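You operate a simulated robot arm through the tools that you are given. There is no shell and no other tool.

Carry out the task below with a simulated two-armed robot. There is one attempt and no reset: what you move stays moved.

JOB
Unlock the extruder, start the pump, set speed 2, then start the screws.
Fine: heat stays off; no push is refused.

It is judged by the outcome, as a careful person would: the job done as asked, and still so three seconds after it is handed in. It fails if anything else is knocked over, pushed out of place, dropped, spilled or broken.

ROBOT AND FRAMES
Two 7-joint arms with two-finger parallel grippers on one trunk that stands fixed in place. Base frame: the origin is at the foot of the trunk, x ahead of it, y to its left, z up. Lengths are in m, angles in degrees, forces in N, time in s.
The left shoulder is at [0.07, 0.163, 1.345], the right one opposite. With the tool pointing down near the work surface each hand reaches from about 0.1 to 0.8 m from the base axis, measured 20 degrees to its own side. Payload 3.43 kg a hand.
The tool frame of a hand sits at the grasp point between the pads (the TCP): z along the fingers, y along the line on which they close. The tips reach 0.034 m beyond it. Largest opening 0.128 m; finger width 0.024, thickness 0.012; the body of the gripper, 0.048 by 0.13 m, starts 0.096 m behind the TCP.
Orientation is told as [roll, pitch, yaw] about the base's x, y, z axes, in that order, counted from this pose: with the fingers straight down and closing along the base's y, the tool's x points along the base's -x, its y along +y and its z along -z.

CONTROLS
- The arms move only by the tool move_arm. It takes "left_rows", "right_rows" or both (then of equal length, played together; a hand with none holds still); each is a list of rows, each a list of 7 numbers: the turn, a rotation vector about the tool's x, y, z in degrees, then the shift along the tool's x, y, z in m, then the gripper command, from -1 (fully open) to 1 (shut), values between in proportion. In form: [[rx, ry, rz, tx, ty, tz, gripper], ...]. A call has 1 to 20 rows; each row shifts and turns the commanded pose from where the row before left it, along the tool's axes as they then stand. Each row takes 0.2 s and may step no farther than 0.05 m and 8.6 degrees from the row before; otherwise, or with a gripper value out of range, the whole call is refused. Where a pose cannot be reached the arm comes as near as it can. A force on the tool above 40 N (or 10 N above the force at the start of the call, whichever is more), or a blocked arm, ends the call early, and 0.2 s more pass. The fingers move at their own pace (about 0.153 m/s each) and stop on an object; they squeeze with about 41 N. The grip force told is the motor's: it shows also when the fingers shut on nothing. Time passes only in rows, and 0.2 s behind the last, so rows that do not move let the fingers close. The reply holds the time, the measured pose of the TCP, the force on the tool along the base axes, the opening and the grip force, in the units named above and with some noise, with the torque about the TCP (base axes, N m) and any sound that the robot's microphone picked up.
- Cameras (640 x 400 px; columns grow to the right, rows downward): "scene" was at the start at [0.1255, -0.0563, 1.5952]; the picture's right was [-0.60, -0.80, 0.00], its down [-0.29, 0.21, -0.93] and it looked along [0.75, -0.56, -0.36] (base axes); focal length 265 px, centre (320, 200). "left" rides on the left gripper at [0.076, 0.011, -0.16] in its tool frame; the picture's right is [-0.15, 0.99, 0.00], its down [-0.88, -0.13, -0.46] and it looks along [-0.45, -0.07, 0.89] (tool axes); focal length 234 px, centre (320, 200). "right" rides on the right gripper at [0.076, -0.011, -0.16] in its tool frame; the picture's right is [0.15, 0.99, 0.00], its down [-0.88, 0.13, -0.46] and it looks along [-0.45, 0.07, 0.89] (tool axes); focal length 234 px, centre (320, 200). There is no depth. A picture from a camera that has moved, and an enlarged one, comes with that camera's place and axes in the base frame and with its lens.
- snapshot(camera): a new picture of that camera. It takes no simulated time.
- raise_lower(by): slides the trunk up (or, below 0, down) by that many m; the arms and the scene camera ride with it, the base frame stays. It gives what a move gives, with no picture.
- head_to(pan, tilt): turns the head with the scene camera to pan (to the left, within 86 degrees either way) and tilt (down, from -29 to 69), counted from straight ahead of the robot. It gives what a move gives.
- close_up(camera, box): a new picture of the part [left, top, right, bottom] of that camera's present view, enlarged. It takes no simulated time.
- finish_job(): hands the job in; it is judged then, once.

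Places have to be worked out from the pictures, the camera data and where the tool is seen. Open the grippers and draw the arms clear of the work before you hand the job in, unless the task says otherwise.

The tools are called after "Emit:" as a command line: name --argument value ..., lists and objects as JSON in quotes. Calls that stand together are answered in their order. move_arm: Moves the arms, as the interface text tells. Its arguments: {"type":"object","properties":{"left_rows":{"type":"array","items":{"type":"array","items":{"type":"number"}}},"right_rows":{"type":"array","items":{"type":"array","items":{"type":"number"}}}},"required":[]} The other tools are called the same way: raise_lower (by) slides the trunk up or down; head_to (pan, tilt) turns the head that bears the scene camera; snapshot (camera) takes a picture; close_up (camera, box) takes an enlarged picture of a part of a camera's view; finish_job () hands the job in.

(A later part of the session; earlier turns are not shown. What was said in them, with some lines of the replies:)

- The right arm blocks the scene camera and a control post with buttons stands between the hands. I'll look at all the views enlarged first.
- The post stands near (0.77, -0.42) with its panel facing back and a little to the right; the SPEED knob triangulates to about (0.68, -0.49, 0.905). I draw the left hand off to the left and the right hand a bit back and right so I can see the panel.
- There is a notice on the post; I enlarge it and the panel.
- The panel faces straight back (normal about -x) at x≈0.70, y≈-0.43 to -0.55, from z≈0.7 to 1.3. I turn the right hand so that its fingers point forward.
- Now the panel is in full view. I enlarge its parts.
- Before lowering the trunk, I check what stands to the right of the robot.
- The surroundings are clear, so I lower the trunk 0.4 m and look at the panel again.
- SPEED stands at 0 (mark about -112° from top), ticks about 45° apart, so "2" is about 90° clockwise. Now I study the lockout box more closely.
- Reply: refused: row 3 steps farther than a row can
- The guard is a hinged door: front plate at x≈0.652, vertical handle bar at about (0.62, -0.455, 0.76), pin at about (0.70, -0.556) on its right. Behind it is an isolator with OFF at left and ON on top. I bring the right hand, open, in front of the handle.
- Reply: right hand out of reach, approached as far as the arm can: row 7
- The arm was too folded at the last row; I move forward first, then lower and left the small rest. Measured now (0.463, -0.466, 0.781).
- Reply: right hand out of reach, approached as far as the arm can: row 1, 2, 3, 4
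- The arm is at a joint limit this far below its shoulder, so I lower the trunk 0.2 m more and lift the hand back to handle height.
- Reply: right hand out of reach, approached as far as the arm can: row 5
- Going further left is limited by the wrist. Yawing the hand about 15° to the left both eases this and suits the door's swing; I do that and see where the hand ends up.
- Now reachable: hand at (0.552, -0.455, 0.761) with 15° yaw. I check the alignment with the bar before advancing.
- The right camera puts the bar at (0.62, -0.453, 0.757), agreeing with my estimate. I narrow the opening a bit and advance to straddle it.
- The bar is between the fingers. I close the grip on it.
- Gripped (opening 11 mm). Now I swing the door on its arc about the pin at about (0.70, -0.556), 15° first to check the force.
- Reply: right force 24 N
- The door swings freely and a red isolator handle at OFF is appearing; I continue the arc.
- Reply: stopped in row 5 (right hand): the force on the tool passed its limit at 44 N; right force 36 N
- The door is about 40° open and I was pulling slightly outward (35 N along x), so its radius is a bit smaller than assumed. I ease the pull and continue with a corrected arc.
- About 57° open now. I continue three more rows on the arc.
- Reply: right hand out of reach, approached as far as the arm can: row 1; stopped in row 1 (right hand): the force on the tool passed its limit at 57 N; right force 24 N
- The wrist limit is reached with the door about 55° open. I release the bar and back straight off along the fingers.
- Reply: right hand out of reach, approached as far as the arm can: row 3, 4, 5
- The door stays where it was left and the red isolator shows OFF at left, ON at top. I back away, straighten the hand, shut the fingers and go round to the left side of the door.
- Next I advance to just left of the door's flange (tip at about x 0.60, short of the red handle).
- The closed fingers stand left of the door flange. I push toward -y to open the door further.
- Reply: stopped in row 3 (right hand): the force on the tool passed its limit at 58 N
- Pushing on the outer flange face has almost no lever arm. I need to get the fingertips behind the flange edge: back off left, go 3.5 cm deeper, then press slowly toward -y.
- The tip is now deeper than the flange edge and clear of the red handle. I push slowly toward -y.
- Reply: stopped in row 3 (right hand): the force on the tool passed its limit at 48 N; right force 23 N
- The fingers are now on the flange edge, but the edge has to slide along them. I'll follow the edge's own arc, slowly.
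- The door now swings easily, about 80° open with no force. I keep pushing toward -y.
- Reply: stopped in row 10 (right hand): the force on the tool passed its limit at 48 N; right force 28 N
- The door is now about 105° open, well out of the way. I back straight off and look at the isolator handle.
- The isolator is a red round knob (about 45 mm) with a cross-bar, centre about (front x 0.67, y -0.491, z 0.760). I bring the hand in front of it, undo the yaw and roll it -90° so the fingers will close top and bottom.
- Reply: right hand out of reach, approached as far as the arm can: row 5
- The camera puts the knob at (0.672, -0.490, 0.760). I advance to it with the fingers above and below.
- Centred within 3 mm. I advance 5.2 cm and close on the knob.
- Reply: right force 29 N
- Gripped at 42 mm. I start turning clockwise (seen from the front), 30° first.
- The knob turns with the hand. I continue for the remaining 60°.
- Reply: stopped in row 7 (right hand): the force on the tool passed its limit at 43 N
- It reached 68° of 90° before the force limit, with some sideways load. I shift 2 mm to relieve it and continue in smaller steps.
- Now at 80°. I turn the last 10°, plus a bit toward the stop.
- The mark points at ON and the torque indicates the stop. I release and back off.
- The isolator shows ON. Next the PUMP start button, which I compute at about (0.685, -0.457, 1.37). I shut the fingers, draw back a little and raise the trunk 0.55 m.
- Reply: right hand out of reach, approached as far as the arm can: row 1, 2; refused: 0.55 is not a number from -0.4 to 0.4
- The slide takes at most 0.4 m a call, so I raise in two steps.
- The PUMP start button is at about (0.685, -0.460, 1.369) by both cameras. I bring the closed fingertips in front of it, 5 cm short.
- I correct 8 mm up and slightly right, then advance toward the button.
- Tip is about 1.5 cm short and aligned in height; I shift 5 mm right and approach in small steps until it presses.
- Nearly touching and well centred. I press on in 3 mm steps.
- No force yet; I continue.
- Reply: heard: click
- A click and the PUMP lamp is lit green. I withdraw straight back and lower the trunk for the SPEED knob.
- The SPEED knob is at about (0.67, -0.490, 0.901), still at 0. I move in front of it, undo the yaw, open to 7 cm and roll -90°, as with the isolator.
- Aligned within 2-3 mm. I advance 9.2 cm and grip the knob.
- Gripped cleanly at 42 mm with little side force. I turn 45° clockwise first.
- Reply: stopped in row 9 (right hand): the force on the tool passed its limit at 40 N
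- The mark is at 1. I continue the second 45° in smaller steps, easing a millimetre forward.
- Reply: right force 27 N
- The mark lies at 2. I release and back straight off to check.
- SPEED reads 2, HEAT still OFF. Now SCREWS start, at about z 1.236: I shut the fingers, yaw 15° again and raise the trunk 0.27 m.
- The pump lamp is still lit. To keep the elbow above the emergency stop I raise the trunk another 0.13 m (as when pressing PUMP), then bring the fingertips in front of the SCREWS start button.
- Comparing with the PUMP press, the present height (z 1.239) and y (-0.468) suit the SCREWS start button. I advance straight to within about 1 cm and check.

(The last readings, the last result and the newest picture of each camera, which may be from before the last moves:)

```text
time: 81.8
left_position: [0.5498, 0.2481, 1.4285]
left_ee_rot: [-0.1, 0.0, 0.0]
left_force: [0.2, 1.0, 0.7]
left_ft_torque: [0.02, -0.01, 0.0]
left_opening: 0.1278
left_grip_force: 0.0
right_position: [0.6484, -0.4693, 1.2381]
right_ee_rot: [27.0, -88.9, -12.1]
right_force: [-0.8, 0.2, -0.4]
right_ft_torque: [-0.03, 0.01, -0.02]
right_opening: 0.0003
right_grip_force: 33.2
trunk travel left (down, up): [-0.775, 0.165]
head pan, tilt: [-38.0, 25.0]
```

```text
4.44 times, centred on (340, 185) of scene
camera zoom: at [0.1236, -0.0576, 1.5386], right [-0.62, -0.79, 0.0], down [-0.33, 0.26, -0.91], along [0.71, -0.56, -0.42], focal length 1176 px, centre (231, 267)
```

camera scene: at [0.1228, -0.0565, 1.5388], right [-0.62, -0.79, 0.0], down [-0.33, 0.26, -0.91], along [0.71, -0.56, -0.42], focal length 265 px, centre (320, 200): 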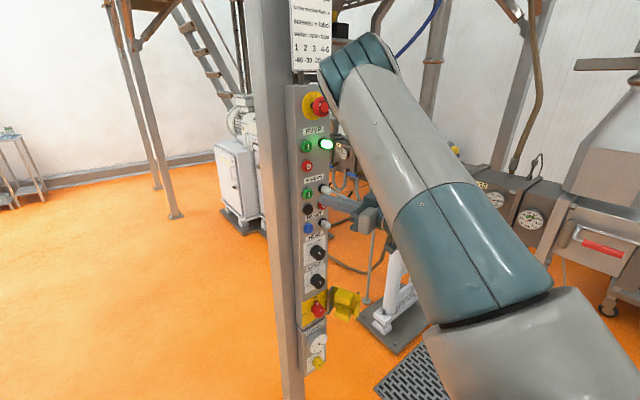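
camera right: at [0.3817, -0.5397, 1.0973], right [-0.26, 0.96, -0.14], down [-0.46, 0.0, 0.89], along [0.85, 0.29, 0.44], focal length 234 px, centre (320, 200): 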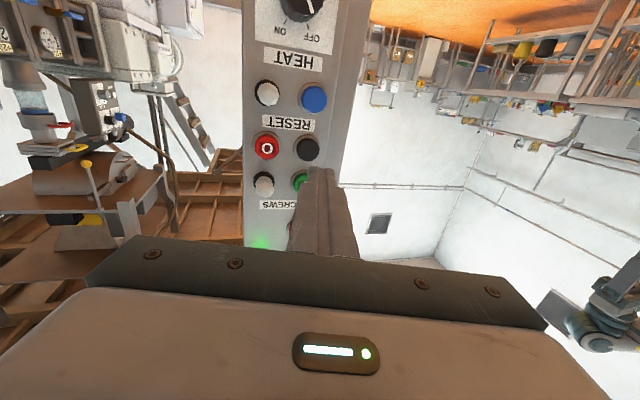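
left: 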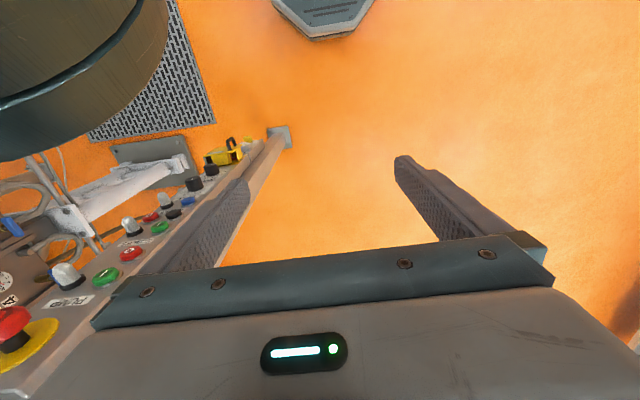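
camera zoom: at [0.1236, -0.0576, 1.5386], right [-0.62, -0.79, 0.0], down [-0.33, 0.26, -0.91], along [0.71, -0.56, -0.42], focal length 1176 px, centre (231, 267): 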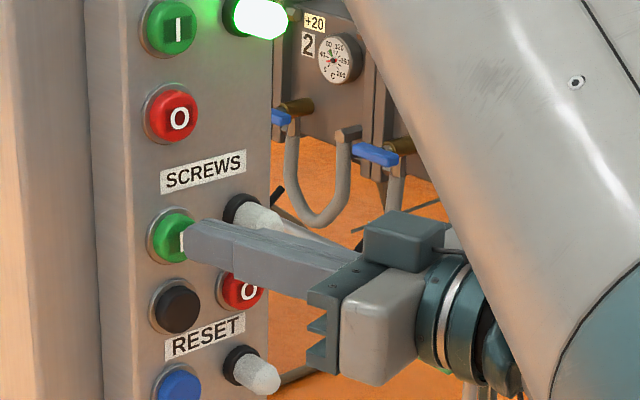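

Aligned just as with PUMP. I press in 3 mm steps.

Emit:
move_arm --right_rows '[[0, 0, 0, 0, -0.0008, 0.0029, 1], [0, 0, 0, 0, -0.0008, 0.0029, 1], [0, 0, 0, 0, -0.0008, 0.0029, 1], [0, 0, 0, 0, -0.0008, 0.0029, 1], [0, 0, 0, 0, -0.0004, 0.0015, 1]]'

Emit:
close_up --camera "scene" --box '[280, 140, 400, 230]'

```text
time: 83.0
left_position: [0.549, 0.2495, 1.4308]
left_ee_rot: [0.0, -0.1, 0.0]
left_force: [0.5, 1.0, -0.3]
left_ft_torque: [-0.01, 0.0, 0.01]
left_opening: 0.128
left_grip_force: 0.0
right_position: [0.6607, -0.4692, 1.2375]
right_ee_rot: [29.1, -89.0, -14.1]
right_force: [-3.2, 0.6, -1.0]
right_ft_torque: [-0.01, 0.01, 0.0]
right_opening: 0.0
right_grip_force: 32.8
trunk travel left (down, up): [-0.775, 0.165]
head pan, tilt: [-38.0, 25.0]
heard: click
```

```text
4.44 times, centred on (340, 185) of scene
camera zoom: at [0.1225, -0.0576, 1.5387], right [-0.62, -0.79, 0.0], down [-0.33, 0.26, -0.91], along [0.71, -0.56, -0.42], focal length 1176 px, centre (231, 267)
```

zoom: 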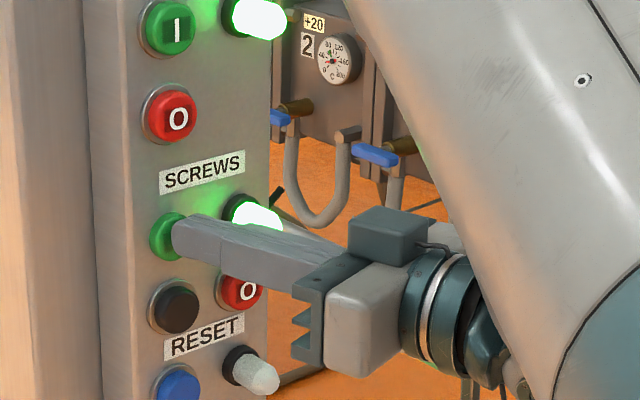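

The SCREWS lamp is lit too. I withdraw straight back, then open the gripper well clear of the panel and check everything.

Emit:
move_arm --right_rows '[[0, 0, 0, 0, 0.0053, -0.019, 1], [0, 0, 0, 0, 0.01, -0.038, 1], [0, 0, 0, 0, 0.01, -0.038, 1], [0, 0, 0, 0, 0.005, -0.038, 1], [0, 0, 0, 0, -0.02, -0.03, 0], [0, 0, 0, 0, -0.035, -0.01, -1], [0, 0, 0, 0, -0.035, -0.01, -1], [0, 0, 0, 0, -0.035, -0.01, -1]]'

Emit:
snapshot --camera "scene"

Emit:
close_up --camera "scene" --box '[270, 90, 370, 240]'

Emit:
close_up --camera "scene" --box '[280, 220, 380, 380]'

Emit:
snapshot --camera "right"

```text
time: 84.8
left_position: [0.5481, 0.2471, 1.4312]
left_ee_rot: [0.0, -0.2, 0.0]
left_force: [0.4, -0.9, -0.4]
left_ft_torque: [0.03, -0.01, 0.0]
left_opening: 0.128
left_grip_force: 0.0
right_position: [0.499, -0.6146, 1.2396]
right_ee_rot: [32.9, -88.9, -17.7]
right_force: [0.3, 0.0, -1.5]
right_ft_torque: [0.02, -0.01, 0.03]
right_opening: 0.128
right_grip_force: 0.0
trunk travel left (down, up): [-0.775, 0.165]
head pan, tilt: [-38.0, 25.0]
```

```text
taken
camera scene: at [0.1226, -0.0597, 1.5386], right [-0.62, -0.79, 0.0], down [-0.33, 0.26, -0.91], along [0.71, -0.56, -0.42], focal length 265 px, centre (320, 200)
```

scene: 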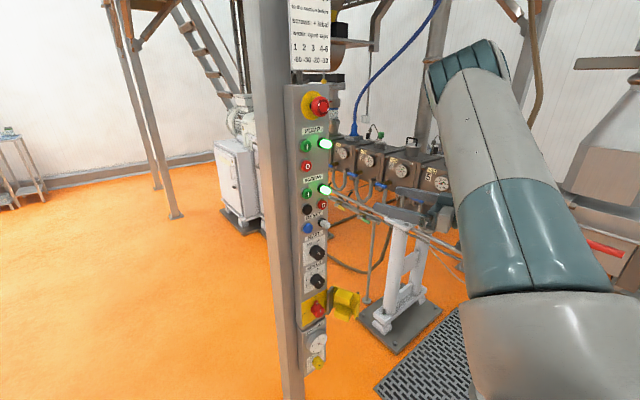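

```text
2.67 times, centred on (320, 165) of scene
camera zoom: at [0.1226, -0.0597, 1.5386], right [-0.62, -0.79, 0.0], down [-0.33, 0.26, -0.91], along [0.71, -0.56, -0.42], focal length 706 px, centre (320, 293)
```

zoom: 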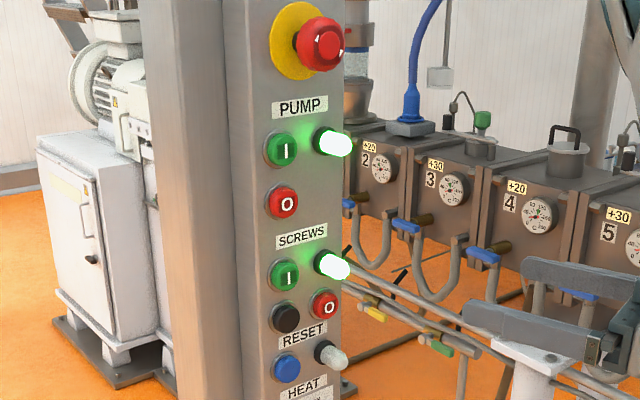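

```text
2.50 times, centred on (330, 300) of scene
camera zoom: at [0.1226, -0.0597, 1.5386], right [-0.62, -0.79, 0.0], down [-0.33, 0.26, -0.91], along [0.71, -0.56, -0.42], focal length 662 px, centre (295, -50)
```

zoom: 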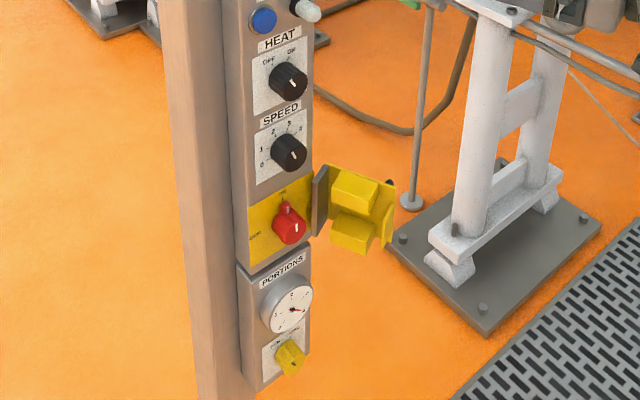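

```text
taken
camera right: at [0.3446, -0.6665, 1.1656], right [-0.26, 0.96, -0.14], down [-0.46, 0.0, 0.89], along [0.85, 0.29, 0.44], focal length 234 px, centre (320, 200)
```

right: 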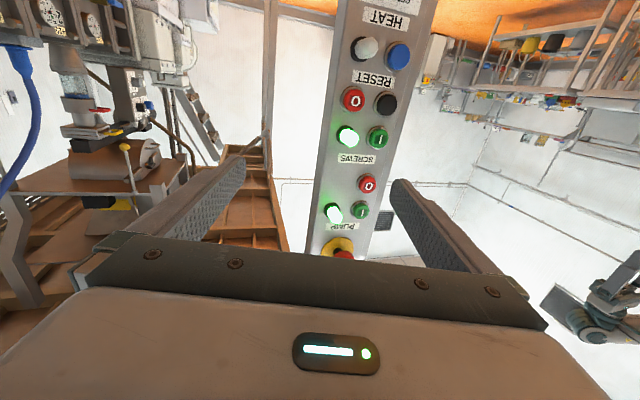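

Isolator ON, speed 2, heat OFF, both lamps lit, RESET lamp dark. I draw the right arm further back and wait a moment to see that all stays so.

Emit:
move_arm --right_rows '[[0, 0, 0, 0, 0.0, -0.04, -1], [0, 0, 0, 0, -0.01, -0.04, -1], [0, 0, 0, 0, -0.01, -0.03, -1], [0, 0, 0, 0, 0, 0, -1], [0, 0, 0, 0, 0, 0, -1], [0, 0, 0, 0, 0, 0, -1], [0, 0, 0, 0, 0, 0, -1], [0, 0, 0, 0, 0, 0, -1], [0, 0, 0, 0, 0, 0, -1], [0, 0, 0, 0, 0, 0, -1], [0, 0, 0, 0, 0, 0, -1]]'

Emit:
close_up --camera "scene" --box '[250, 80, 450, 380]'

Emit:
close_up --camera "scene" --box '[290, 235, 350, 295]'

```text
time: 87.2
left_position: [0.5484, 0.2483, 1.4299]
left_ee_rot: [-0.1, 0.2, 0.0]
left_force: [-0.2, 0.8, 0.3]
left_ft_torque: [-0.01, 0.0, 0.02]
left_opening: 0.1281
left_grip_force: 0.0
right_position: [0.3983, -0.6595, 1.2409]
right_ee_rot: [28.6, -89.0, -13.7]
right_force: [-0.7, -1.2, 0.9]
right_ft_torque: [0.0, 0.02, 0.01]
right_opening: 0.1282
right_grip_force: 0.0
trunk travel left (down, up): [-0.775, 0.165]
head pan, tilt: [-38.0, 25.0]
```

```text
1.33 times, centred on (350, 230) of scene
camera zoom: at [0.1233, -0.0577, 1.5387], right [-0.62, -0.79, 0.0], down [-0.33, 0.26, -0.91], along [0.71, -0.56, -0.42], focal length 353 px, centre (280, 160)
```

zoom: 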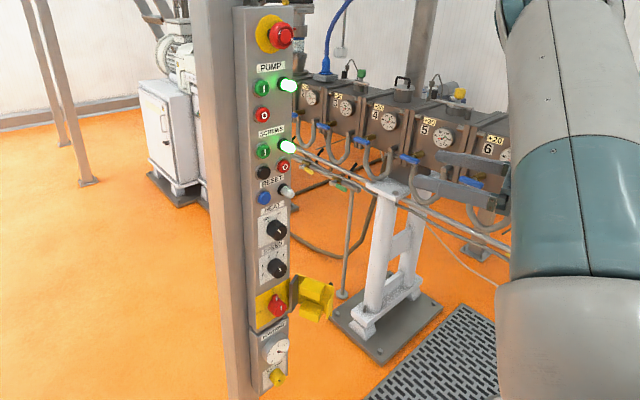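

```text
6.67 times, centred on (320, 265) of scene
camera zoom: at [0.1233, -0.0577, 1.5387], right [-0.62, -0.79, 0.0], down [-0.33, 0.26, -0.91], along [0.71, -0.56, -0.42], focal length 1765 px, centre (320, -233)
```

zoom: 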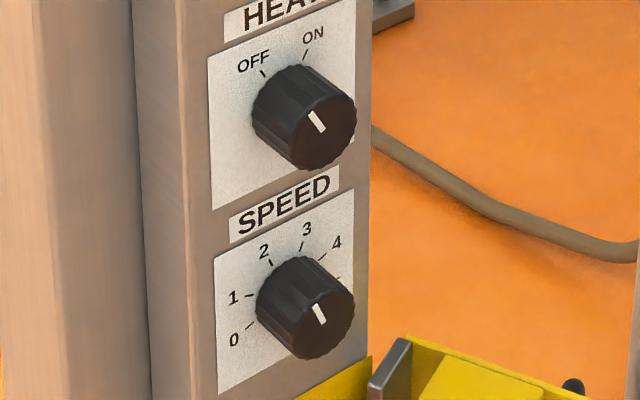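

Everything holds: pump and screws lamps lit, SPEED at 2, HEAT OFF, isolator ON, both grippers open and clear. I hand the job in.

Emit:
finish_job

```text
The job is handed in.
```

The extruder is unlocked, the pump is running, the speed is set to 2 and the screws are running. I did the steps in that order and handed the job in.

- **Unlock:** I swung the "LOCKED OFF" guard open and turned the red isolator behind it from OFF to ON. The guard is left open, about 105°.
- **Pump:** I pressed its start button once; it clicked and the lamp lit green.
- **Speed:** The knob went from 0 to 2, and the mark still pointed at 2 afterwards.
- **Screws:** I pressed its start button once; it clicked and the lamp lit green.
- **Heat and refusals:** Heat stayed at OFF. Both start presses took effect first time, and the lamp beside RESET stayed dark.

About two seconds after I drew the arm back, both lamps were still lit. Nothing looked knocked over or out of place. While I was opening the guard and turning the isolator and speed knob, the arm stopped itself several times at its force limit, but I saw no damage. Both grippers are open and clear of the panel.
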